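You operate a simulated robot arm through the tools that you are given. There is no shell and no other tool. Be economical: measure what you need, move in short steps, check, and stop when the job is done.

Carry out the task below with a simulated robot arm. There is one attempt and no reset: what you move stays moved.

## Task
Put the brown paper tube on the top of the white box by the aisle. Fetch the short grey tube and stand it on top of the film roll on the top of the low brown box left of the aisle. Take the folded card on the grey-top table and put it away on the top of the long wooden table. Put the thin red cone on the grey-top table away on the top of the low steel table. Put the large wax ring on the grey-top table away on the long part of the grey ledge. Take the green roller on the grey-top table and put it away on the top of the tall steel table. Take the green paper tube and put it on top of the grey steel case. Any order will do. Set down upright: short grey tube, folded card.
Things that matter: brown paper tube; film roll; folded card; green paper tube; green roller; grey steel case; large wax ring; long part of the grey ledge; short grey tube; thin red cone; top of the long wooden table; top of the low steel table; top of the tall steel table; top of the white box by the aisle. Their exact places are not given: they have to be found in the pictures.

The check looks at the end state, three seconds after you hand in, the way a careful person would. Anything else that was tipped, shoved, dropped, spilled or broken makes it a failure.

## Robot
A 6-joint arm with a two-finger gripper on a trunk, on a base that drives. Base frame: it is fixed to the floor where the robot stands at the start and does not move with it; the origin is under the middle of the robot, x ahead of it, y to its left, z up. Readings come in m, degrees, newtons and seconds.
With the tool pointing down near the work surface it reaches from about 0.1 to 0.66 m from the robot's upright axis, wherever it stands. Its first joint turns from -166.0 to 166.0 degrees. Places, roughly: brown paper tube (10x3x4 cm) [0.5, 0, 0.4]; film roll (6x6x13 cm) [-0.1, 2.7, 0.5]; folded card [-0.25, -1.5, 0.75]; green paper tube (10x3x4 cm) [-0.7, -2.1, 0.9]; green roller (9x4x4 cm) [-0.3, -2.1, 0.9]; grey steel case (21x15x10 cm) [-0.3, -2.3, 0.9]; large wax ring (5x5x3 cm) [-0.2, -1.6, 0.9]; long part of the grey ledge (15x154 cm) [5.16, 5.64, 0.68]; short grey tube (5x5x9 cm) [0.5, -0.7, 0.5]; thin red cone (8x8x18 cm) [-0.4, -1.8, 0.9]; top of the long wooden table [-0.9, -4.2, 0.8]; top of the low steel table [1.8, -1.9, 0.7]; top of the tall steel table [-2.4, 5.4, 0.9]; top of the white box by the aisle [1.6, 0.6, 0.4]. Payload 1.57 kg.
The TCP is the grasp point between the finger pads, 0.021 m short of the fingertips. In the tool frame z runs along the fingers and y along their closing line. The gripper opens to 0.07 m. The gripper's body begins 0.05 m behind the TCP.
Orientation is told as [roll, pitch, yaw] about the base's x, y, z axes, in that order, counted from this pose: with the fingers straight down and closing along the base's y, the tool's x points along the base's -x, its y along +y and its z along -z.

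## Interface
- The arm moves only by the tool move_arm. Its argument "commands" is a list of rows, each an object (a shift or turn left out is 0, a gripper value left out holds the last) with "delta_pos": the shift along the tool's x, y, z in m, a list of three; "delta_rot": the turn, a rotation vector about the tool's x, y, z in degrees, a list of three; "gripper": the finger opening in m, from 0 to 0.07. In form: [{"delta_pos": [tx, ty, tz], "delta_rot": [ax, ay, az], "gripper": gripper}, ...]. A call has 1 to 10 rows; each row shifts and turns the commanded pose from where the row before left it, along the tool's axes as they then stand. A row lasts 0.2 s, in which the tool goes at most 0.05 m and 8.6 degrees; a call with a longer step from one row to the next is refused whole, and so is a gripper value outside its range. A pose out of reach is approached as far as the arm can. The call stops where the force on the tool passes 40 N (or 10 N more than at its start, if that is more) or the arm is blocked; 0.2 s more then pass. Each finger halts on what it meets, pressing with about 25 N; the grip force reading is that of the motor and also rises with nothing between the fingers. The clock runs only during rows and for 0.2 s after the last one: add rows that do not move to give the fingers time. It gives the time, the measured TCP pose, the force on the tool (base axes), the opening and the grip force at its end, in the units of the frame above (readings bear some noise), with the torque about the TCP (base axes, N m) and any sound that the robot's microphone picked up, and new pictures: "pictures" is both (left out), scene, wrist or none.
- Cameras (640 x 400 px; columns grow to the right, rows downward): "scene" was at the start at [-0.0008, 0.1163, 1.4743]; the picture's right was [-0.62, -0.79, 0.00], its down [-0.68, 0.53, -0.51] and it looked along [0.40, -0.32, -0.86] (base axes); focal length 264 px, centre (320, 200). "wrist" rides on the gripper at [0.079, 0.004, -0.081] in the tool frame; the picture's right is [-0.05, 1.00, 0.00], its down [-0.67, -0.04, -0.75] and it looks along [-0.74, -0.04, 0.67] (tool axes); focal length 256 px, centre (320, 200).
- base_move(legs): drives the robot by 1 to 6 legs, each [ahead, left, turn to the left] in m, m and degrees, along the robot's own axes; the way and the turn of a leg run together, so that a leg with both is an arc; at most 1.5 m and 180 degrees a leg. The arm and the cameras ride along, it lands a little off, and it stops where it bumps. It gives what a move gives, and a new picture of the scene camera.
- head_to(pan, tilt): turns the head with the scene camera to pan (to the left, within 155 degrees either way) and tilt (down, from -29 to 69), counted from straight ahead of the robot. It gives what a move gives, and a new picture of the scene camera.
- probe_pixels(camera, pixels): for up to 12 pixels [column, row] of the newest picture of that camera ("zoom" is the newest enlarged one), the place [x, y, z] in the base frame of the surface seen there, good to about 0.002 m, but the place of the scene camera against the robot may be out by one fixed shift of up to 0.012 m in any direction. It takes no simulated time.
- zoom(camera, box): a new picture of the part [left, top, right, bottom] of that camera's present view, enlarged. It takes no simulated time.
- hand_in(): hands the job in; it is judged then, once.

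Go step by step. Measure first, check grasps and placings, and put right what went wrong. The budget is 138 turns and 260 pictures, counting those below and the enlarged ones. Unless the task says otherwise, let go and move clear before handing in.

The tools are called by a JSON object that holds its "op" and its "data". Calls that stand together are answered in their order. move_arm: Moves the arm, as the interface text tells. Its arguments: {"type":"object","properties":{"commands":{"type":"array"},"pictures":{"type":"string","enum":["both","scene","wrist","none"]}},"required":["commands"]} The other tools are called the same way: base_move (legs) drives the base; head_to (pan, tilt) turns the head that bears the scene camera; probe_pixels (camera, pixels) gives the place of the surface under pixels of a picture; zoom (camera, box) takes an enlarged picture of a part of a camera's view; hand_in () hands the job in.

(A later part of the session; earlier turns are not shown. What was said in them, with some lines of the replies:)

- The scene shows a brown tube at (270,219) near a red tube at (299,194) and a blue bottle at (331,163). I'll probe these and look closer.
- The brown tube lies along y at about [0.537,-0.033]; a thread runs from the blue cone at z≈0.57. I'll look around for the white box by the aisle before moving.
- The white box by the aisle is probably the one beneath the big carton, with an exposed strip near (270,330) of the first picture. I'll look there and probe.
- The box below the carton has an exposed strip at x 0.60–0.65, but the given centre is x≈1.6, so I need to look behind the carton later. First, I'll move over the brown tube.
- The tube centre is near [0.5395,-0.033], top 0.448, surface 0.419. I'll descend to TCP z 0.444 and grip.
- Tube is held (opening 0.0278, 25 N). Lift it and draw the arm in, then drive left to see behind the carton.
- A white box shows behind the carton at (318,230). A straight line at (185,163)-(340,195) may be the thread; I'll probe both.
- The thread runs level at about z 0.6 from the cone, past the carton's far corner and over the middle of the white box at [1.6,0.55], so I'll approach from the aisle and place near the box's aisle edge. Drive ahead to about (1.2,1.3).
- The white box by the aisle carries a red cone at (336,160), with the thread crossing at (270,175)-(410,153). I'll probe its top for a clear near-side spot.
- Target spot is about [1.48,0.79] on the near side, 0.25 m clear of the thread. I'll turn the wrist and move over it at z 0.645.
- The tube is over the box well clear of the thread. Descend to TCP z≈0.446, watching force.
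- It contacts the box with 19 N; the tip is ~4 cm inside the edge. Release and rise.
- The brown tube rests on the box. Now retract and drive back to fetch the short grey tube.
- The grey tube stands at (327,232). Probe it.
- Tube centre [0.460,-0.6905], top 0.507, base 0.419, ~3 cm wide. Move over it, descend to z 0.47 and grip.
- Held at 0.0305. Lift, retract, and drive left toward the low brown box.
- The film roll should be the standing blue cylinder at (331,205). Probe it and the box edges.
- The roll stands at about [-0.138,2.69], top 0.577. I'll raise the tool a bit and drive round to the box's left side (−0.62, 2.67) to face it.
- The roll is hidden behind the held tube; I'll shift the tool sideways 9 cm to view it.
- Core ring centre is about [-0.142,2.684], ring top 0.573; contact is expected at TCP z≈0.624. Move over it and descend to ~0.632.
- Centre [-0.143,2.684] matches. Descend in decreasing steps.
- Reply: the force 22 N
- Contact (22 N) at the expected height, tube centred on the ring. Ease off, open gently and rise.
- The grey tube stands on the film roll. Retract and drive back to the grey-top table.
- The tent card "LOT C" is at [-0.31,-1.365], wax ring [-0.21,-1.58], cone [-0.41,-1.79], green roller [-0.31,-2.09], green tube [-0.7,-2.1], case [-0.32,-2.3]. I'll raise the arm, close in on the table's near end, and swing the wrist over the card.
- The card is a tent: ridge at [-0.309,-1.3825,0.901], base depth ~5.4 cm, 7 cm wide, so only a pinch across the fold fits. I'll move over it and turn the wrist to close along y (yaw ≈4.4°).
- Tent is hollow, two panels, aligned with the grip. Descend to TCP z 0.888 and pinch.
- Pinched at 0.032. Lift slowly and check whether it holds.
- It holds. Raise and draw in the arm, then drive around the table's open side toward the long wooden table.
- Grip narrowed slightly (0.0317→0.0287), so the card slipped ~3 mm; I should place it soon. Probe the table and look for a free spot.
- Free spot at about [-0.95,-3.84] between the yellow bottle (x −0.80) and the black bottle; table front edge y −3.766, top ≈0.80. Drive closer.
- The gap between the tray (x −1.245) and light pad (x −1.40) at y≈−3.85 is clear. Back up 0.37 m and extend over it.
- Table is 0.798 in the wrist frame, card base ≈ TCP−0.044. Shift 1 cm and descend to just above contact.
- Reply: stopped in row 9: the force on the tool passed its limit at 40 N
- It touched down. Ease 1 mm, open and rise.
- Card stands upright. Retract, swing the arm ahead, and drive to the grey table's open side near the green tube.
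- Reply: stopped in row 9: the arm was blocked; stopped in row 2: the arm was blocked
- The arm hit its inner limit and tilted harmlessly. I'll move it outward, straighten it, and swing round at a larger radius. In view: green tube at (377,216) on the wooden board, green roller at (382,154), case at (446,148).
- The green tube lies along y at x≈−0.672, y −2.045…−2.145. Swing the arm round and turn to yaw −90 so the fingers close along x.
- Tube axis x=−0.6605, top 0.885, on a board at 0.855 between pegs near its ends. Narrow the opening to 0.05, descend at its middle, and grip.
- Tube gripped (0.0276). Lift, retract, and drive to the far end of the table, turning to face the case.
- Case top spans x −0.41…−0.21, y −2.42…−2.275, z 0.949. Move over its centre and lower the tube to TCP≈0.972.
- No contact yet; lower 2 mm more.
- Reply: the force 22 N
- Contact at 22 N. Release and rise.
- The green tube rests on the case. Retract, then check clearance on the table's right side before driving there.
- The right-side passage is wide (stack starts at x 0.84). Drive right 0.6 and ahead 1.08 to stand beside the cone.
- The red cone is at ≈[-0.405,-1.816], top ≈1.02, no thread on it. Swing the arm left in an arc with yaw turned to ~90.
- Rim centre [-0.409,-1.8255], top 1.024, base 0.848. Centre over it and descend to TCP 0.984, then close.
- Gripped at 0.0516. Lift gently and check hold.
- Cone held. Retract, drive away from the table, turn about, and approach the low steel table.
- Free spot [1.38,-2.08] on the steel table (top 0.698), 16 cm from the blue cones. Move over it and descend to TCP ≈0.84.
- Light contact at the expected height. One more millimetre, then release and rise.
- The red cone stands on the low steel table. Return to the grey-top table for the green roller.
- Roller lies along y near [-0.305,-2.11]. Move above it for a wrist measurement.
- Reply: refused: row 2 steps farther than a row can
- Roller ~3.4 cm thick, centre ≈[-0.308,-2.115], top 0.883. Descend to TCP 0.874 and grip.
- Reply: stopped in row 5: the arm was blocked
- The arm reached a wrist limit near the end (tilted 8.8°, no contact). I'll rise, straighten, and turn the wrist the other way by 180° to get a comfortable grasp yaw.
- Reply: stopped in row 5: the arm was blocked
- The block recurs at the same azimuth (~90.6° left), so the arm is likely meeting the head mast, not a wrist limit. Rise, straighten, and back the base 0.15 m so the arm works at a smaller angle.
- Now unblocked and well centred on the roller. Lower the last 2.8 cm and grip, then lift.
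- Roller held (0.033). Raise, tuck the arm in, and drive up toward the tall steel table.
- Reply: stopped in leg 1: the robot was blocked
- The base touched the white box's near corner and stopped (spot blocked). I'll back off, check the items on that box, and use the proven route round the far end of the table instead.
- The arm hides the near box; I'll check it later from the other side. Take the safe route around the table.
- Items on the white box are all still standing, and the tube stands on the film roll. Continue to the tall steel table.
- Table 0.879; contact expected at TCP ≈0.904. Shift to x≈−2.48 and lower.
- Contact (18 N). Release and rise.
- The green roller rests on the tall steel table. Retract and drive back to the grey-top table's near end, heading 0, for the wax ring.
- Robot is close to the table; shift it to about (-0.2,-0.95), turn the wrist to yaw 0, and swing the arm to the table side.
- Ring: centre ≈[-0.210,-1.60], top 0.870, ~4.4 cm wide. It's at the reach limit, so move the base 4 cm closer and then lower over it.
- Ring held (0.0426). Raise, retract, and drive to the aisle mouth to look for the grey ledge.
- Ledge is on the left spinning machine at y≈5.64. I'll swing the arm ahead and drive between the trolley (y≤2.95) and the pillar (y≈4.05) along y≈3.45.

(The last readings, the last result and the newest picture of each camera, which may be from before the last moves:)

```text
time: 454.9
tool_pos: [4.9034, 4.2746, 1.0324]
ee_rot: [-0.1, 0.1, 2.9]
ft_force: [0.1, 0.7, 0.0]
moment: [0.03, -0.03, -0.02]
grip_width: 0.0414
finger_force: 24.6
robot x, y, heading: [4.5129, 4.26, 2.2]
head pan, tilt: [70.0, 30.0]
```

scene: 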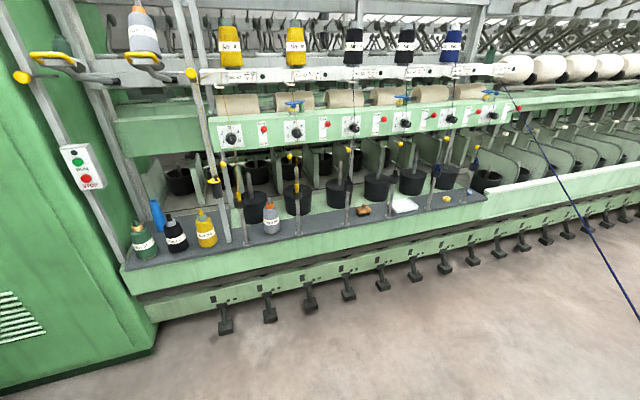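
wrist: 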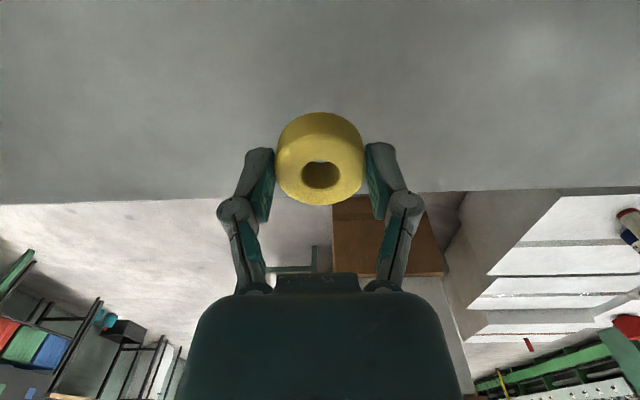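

A dark blue line runs from the machine at (505,90) across the floor area to the right. I'll probe the ledge and that line before moving on.

{"op": "probe_pixels", "data": {"camera": "scene", "pixels": [[505, 90], [550, 165], [580, 222], [610, 270], [330, 212], [430, 210], [465, 196], [300, 237], [404, 205], [363, 211], [445, 199], [270, 225]]}}

{"op": "zoom", "data": {"camera": "scene", "box": [230, 130, 530, 290]}}

{"op": "zoom", "data": {"camera": "scene", "box": [480, 60, 640, 320]}}

```text
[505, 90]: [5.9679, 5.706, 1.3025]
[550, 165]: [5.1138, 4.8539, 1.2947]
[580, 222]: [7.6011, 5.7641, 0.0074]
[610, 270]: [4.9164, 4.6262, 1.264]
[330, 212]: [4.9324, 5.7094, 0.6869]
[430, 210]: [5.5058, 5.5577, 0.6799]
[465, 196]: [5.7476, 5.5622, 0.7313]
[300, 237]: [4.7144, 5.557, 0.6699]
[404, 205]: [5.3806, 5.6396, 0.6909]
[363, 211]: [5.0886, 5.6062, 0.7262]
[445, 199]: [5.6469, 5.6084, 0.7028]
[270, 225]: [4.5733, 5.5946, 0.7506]
```

```text
2.13 times, centred on (380, 210) of scene
```

zoom: 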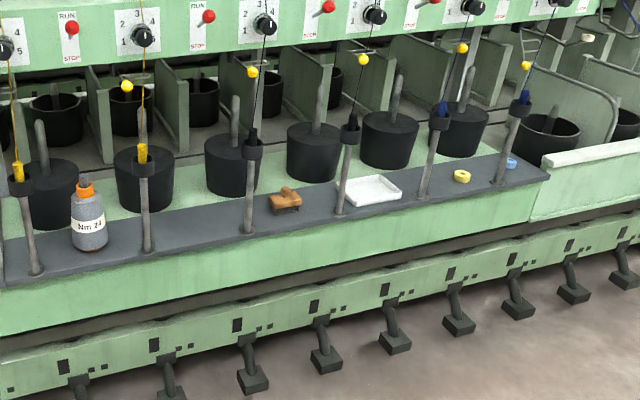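

```text
1.54 times, centred on (560, 190) of scene
```

zoom: 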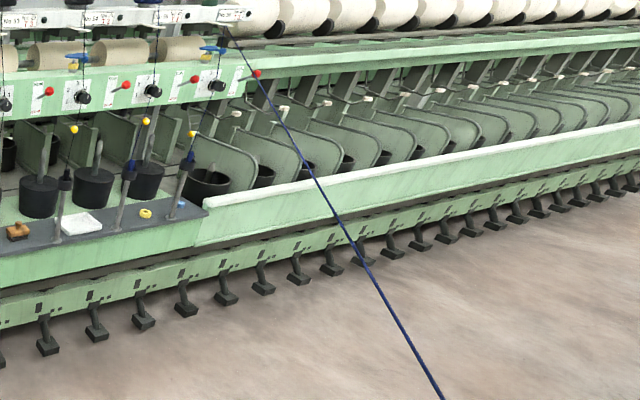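

The line's points (5.97,5.71,1.30)→(4.92,4.63,1.26) show a thread at z≈1.27 passing very close to the robot. I must trace it before moving anything.

{"op": "head_to", "data": {"pan": 10, "tilt": 60}}

{"op": "head_to", "data": {"pan": -60, "tilt": 35}}

```text
time: 456.2
tool_pos: [4.9026, 4.2752, 1.0327]
ee_rot: [-0.1, 0.2, 2.8]
ft_force: [0.0, 0.2, -0.7]
moment: [0.0, -0.02, 0.02]
grip_width: 0.0414
finger_force: 25.0
robot x, y, heading: [4.5155, 4.2631, 2.2]
head pan, tilt: [10.0, 60.0]
```

scene: 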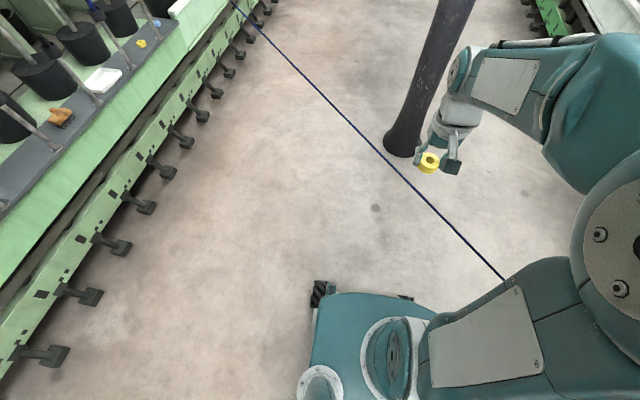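

```text
time: 457.7
tool_pos: [4.9021, 4.2739, 1.033]
ee_rot: [-0.1, 0.2, 2.7]
ft_force: [0.1, 0.2, 0.9]
moment: [0.01, -0.02, -0.01]
grip_width: 0.0415
finger_force: 25.4
robot x, y, heading: [4.5146, 4.2596, 2.1]
head pan, tilt: [-60.0, 35.0]
```

scene: 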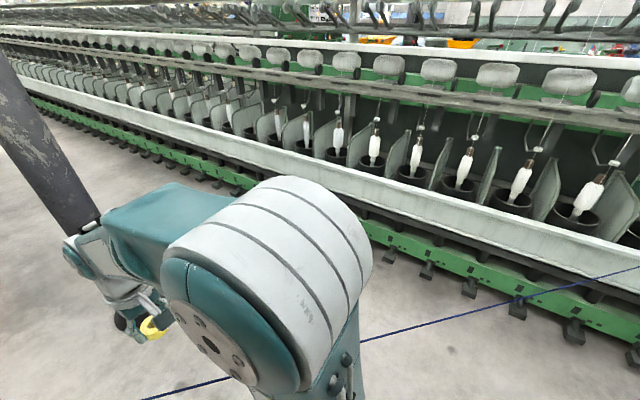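

{"op": "probe_pixels", "data": {"camera": "scene", "pixels": [[180, 387], [215, 380], [400, 328], [450, 317], [500, 305], [540, 296], [600, 280], [635, 271]]}}

{"op": "zoom", "data": {"camera": "scene", "box": [320, 240, 640, 400]}}

{"op": "head_to", "data": {"pan": -110, "tilt": 30}}

```text
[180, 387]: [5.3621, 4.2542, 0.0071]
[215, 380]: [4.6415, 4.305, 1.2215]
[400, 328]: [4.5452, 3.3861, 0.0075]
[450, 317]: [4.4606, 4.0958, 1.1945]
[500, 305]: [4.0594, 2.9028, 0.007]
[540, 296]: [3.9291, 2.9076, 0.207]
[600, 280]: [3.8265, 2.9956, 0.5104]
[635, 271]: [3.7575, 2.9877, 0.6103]
```

```text
2.00 times, centred on (480, 320) of scene
```

zoom: 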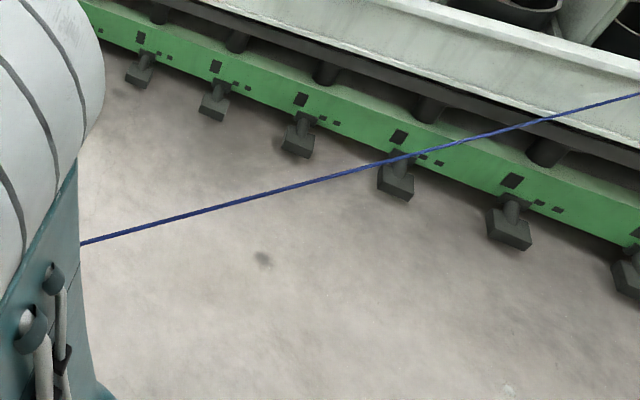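

```text
time: 458.8
tool_pos: [4.9016, 4.2751, 1.033]
ee_rot: [-0.1, 0.2, 2.8]
ft_force: [0.4, -0.1, -0.2]
moment: [0.0, -0.03, -0.02]
grip_width: 0.0414
finger_force: 25.2
robot x, y, heading: [4.5112, 4.2623, 2.2]
head pan, tilt: [-110.0, 30.0]
```

scene: 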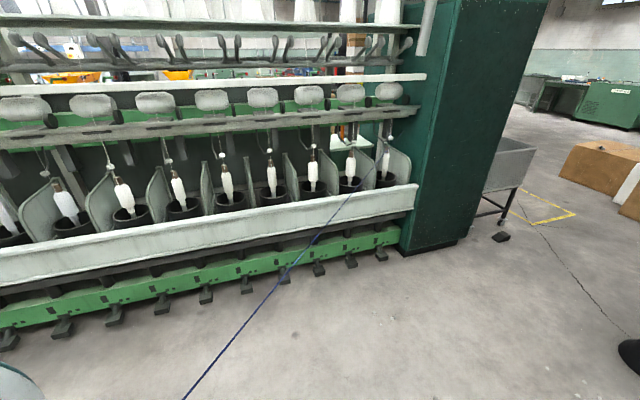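

The thread is a straight, unmoved line from the machine to the dark machine (z≈1.2), so it is undisturbed; I'll keep movements minimal near it. Now look closely at the ledge and the pedals below.

{"op": "head_to", "data": {"pan": 75, "tilt": 40}}

{"op": "zoom", "data": {"camera": "scene", "box": [180, 60, 500, 260]}}

```text
time: 461.6
tool_pos: [4.9026, 4.2726, 1.0331]
ee_rot: [0.0, 0.2, 2.8]
ft_force: [-0.5, -0.2, 0.0]
moment: [0.0, -0.04, -0.01]
grip_width: 0.0415
finger_force: 25.0
robot x, y, heading: [4.5171, 4.2616, 2.3]
head pan, tilt: [75.0, 40.0]
```

scene: 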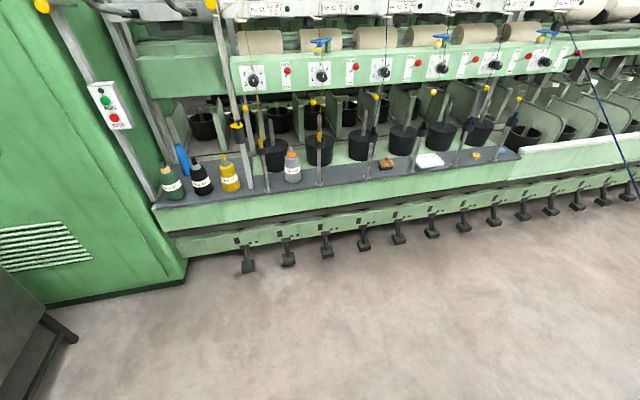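

```text
2.00 times, centred on (340, 160) of scene
```

zoom: 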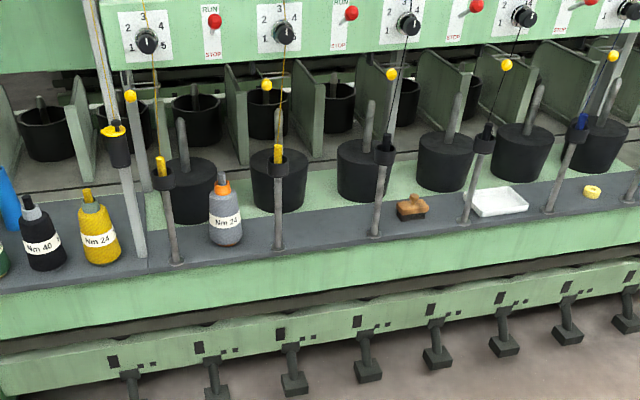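

{"op": "probe_pixels", "data": {"camera": "scene", "pixels": [[342, 172], [342, 180], [342, 165], [319, 184], [367, 177], [319, 140], [372, 135], [380, 72], [345, 75], [325, 252], [288, 262], [305, 175]]}}

```text
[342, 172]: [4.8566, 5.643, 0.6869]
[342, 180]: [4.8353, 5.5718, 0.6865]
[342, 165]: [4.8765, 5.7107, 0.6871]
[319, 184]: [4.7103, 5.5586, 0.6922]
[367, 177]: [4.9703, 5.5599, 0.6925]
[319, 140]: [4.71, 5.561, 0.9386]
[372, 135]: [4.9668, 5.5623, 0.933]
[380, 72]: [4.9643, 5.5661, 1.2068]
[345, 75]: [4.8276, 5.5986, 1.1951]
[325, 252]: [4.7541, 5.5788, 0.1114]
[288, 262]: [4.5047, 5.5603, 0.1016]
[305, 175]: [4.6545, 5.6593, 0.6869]
```

Free ledge spot: x≈4.84, y≈5.61 between posts at x 4.71 and 4.97 (posts reach z 0.94; panel above at z≈1.15). I'll turn to face it and drive up to y≈4.8.

{"op": "base_move", "data": {"legs": [[0, 0, 87.7], [0.52, -0.32, 0]]}}

{"op": "head_to", "data": {"pan": 10, "tilt": 45}}

```text
time: 468.8
tool_pos: [4.8189, 5.1689, 1.0322]
ee_rot: [-0.1, 0.2, 91.2]
ft_force: [-0.4, 0.2, -1.1]
moment: [-0.01, -0.01, 0.03]
grip_width: 0.0415
finger_force: 24.3
robot x, y, heading: [4.8279, 4.7809, 90.8]
head pan, tilt: [75.0, 40.0]
```

scene: 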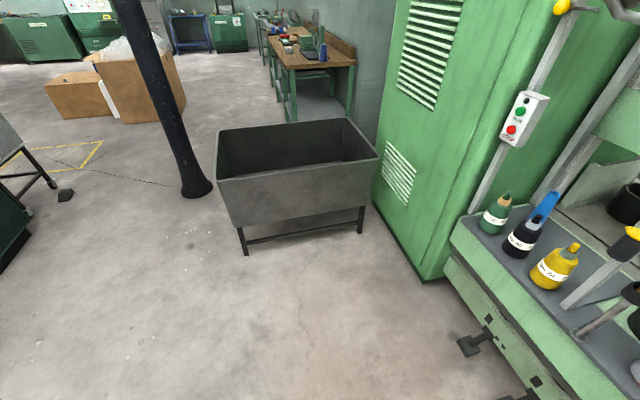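

```text
time: 470.1
tool_pos: [4.8195, 5.168, 1.0328]
ee_rot: [-0.2, 0.1, 91.2]
ft_force: [0.0, 0.3, -0.9]
moment: [0.03, 0.01, 0.0]
grip_width: 0.0413
finger_force: 25.4
robot x, y, heading: [4.8195, 4.7786, 90.8]
head pan, tilt: [10.0, 45.0]
```

scene: 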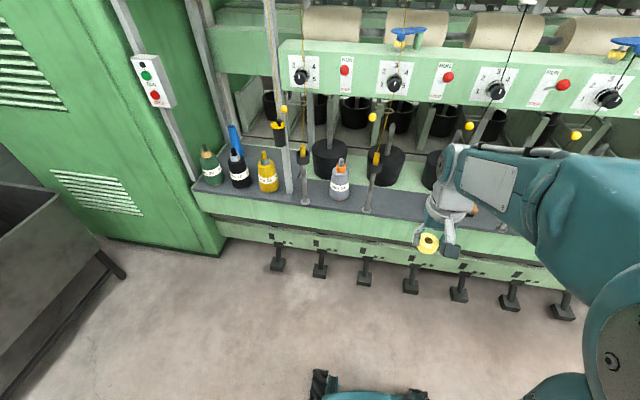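

{"op": "base_move", "data": {"legs": [[0.19, -0.015, -0.8]]}}

{"op": "move_arm", "data": {"commands": [{"delta_pos": [0, 0, 0.046]}, {"delta_pos": [0, 0, 0.046]}, {"delta_pos": [0, 0, 0.046]}, {"delta_pos": [0, 0, 0.046]}, {"delta_pos": [0, 0, 0.046]}, {}], "pictures": "both"}}

```text
time: 471.7
tool_pos: [4.8388, 5.3589, 1.0333]
ee_rot: [-0.2, 0.1, 90.2]
ft_force: [-0.2, -0.2, 0.2]
moment: [-0.03, -0.03, 0.02]
grip_width: 0.0416
finger_force: 25.0
robot x, y, heading: [4.8359, 4.9698, 89.7]
head pan, tilt: [10.0, 45.0]
```

scene: 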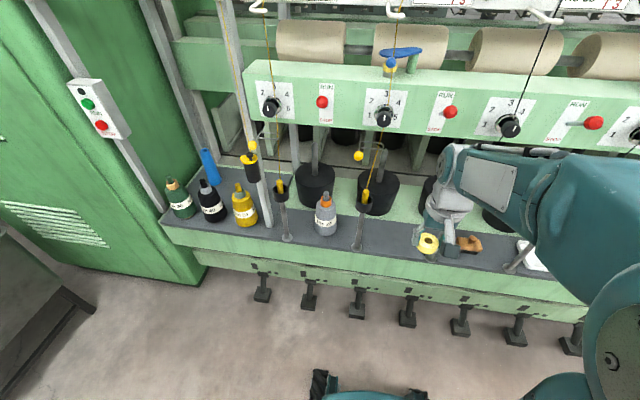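

```text
time: 473.1
tool_pos: [4.842, 5.3592, 0.8055]
ee_rot: [0.0, 0.2, 90.1]
ft_force: [0.5, 0.5, -0.6]
moment: [0.01, -0.02, 0.01]
grip_width: 0.0414
finger_force: 25.2
robot x, y, heading: [4.8386, 4.9736, 89.7]
head pan, tilt: [10.0, 45.0]
```

scene: 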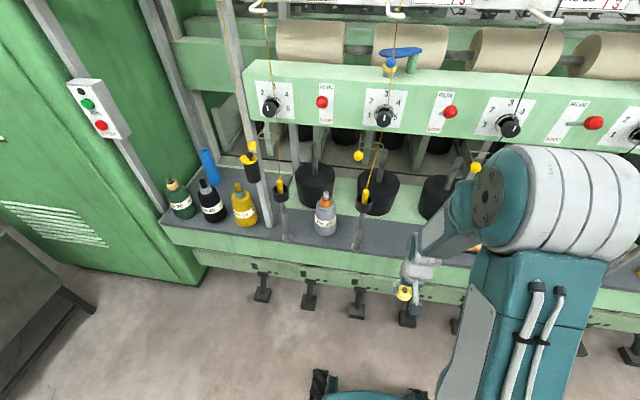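
wrist: 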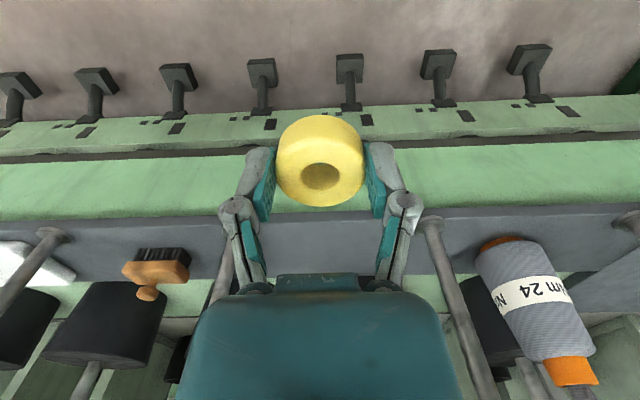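

{"op": "probe_pixels", "data": {"camera": "wrist", "pixels": [[430, 225], [225, 230], [410, 215], [330, 218], [370, 240], [340, 250], [240, 250], [430, 255], [320, 120]]}}

```text
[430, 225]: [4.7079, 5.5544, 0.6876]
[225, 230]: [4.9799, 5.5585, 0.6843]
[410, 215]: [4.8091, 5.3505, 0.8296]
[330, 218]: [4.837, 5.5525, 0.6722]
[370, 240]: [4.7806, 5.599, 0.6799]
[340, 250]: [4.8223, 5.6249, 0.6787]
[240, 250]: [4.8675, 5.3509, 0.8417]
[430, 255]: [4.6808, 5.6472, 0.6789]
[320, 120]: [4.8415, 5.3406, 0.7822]
```

Ledge top 0.679, front edge y 5.553, posts at x 4.708 and 4.98; the ring is centred between. Extend in two stages, checking.

{"op": "move_arm", "data": {"commands": [{"delta_pos": [-0.03, 0, 0.02]}, {"delta_pos": [-0.04, 0, 0]}, {"delta_pos": [-0.04, 0, 0]}, {"delta_pos": [-0.04, 0, 0]}, {}], "pictures": "both"}}

```text
time: 474.3
tool_pos: [4.8408, 5.5109, 0.7841]
ee_rot: [-0.2, 0.3, 90.2]
ft_force: [-0.2, 0.0, -1.4]
moment: [-0.01, 0.0, -0.01]
grip_width: 0.0415
finger_force: 25.3
robot x, y, heading: [4.8391, 4.9709, 89.6]
head pan, tilt: [10.0, 45.0]
```

scene: 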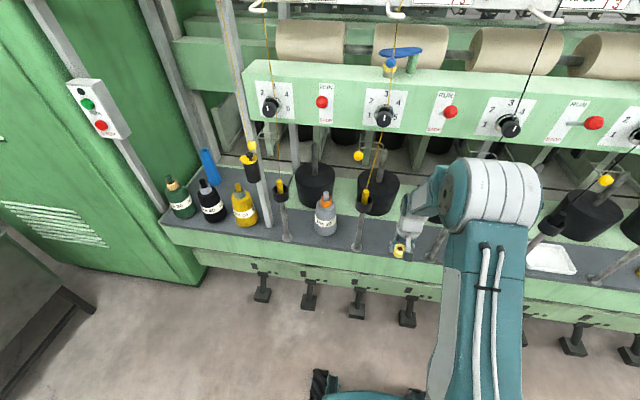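
wrist: 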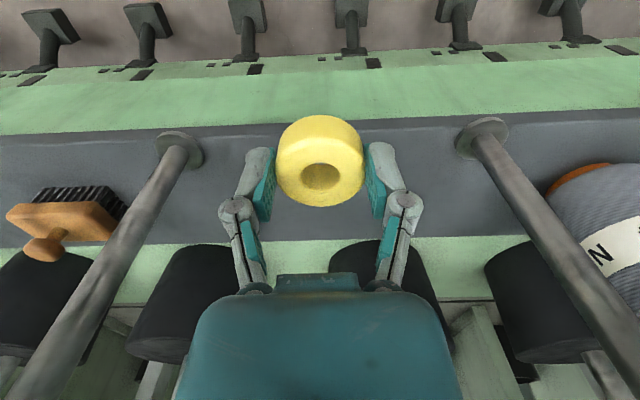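

{"op": "zoom", "data": {"camera": "scene", "box": [340, 120, 600, 290]}}

{"op": "probe_pixels", "data": {"camera": "scene", "pixels": [[440, 160], [445, 190], [430, 185], [435, 205], [410, 205], [475, 160], [437, 245], [450, 215], [500, 165]]}}

```text
2.35 times, centred on (470, 205) of scene
```

zoom: 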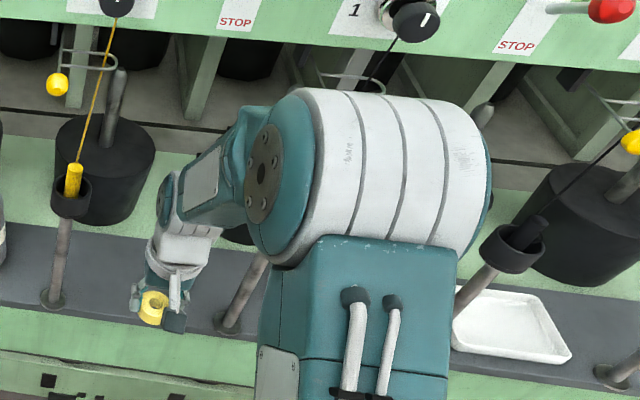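

```text
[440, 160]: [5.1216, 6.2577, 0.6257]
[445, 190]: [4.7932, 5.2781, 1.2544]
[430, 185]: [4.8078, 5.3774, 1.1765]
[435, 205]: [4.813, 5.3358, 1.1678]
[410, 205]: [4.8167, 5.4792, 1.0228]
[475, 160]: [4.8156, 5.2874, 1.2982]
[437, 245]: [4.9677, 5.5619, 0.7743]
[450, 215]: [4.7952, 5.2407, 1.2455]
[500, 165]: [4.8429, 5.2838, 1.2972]
```

Forearm's left face is at x≈4.79, posts' cups end at 4.74 and 4.94; elbow stays clear of the panel. Extend the last 9 cm and lower to just above contact.

{"op": "move_arm", "data": {"commands": [{"delta_pos": [-0.03, 0, 0]}, {"delta_pos": [-0.03, 0, 0]}, {"delta_pos": [-0.032, -0.002, 0]}, {"delta_pos": [0, 0, 0.03]}, {"delta_pos": [0, 0, 0.03]}, {"delta_pos": [0, 0, 0.01]}, {}], "pictures": "both"}}

```text
time: 475.9
tool_pos: [4.8402, 5.6006, 0.7113]
ee_rot: [-0.1, 0.2, 90.4]
ft_force: [-0.5, -0.4, -0.1]
moment: [0.01, 0.0, 0.0]
grip_width: 0.0416
finger_force: 25.6
robot x, y, heading: [4.8404, 4.968, 89.9]
head pan, tilt: [10.0, 45.0]
```

scene: 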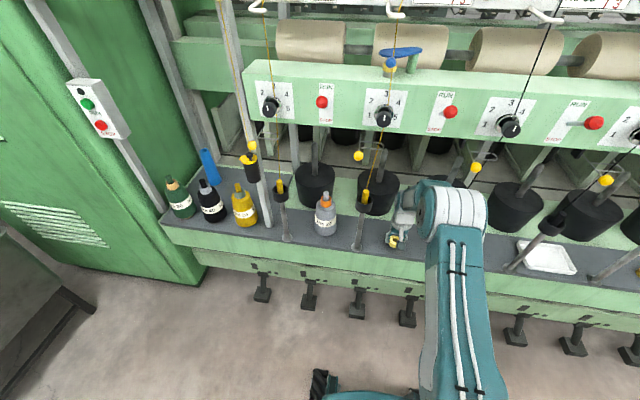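
wrist: 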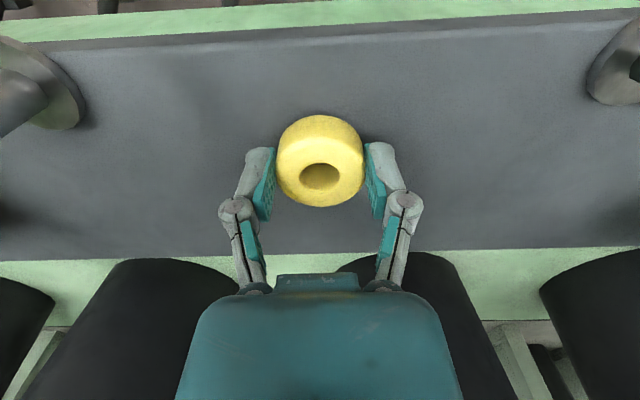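

{"op": "move_arm", "data": {"commands": [{"delta_pos": [0, 0, 0.004]}, {"delta_pos": [0, 0, 0.002]}, {"delta_pos": [0, 0, 0.002]}, {}], "pictures": "none"}}

```text
time: 476.9
tool_pos: [4.8398, 5.6012, 0.7045]
ee_rot: [-0.2, 0.0, 90.3]
ft_force: [-2.1, 2.1, 21.0]
moment: [0.1, 0.07, 0.02]
grip_width: 0.0415
finger_force: 25.1
robot x, y, heading: [4.8383, 4.9714, 89.5]
head pan, tilt: [10.0, 45.0]
```

Contact at 21 N. Release, rise a little, and retract along the same path.

{"op": "move_arm", "data": {"commands": [{"delta_pos": [0, 0, -0.001]}, {"gripper": 0.05}, {"gripper": 0.062}, {"gripper": 0.062}, {"delta_pos": [0, 0, -0.03]}, {"delta_pos": [0, 0, -0.04]}, {"delta_pos": [0.035, 0, 0]}, {"delta_pos": [0.045, 0, 0]}, {"delta_pos": [0.045, 0, 0]}, {"delta_pos": [0.045, 0, 0]}], "pictures": "wrist"}}

```text
time: 479.1
tool_pos: [4.8421, 5.4287, 0.7746]
ee_rot: [-0.1, 0.3, 90.1]
ft_force: [1.5, -0.5, -0.4]
moment: [-0.04, 0.01, 0.02]
grip_width: 0.062
finger_force: 0.0
robot x, y, heading: [4.8409, 4.9719, 89.9]
head pan, tilt: [10.0, 45.0]
```

wrist: 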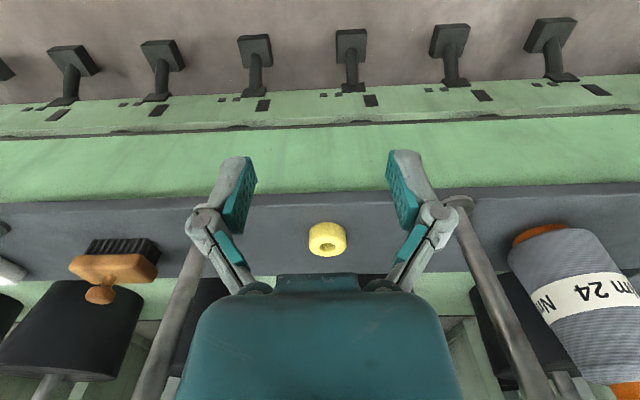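

The wax ring sits on the ledge between the posts, gripper free. Back off slightly for clearance and take a last look.

{"op": "base_move", "data": {"legs": [[-0.12, 0, 0]]}}

```text
time: 480.3
tool_pos: [4.8397, 5.3107, 0.7752]
ee_rot: [-0.1, 0.3, 90.2]
ft_force: [-1.0, 0.0, 1.0]
moment: [-0.02, -0.03, 0.0]
grip_width: 0.0621
finger_force: 0.0
robot x, y, heading: [4.836, 4.8488, 89.4]
head pan, tilt: [10.0, 45.0]
```

scene: 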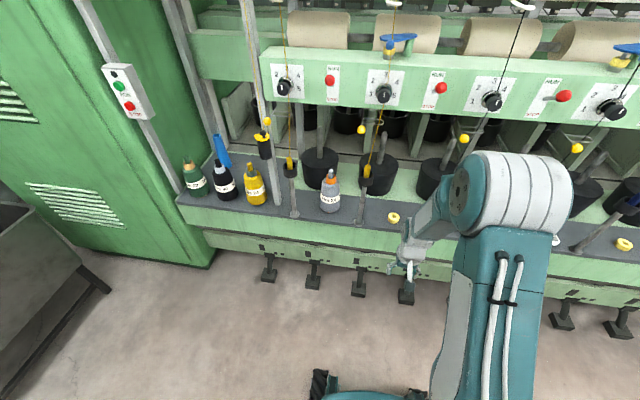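

The ring is visible on the ledge at (393,217), and everything nearby is standing. All seven objects are placed and the gripper is clear, so I'm handing in.

{"op": "hand_in", "data": {}}

```text
The job is handed in.
```

All seven objects are in their target places, with the short grey tube and folded card upright, and the job is handed in. Two things could count against it:
- **White box:** the base bumped the corner of the white box beside the grey-top table once. Everything on that box was still standing afterwards.
- **Thread:** the robot drove through a thread strung between two of the spinning machines. The thread looked intact and straight afterwards.
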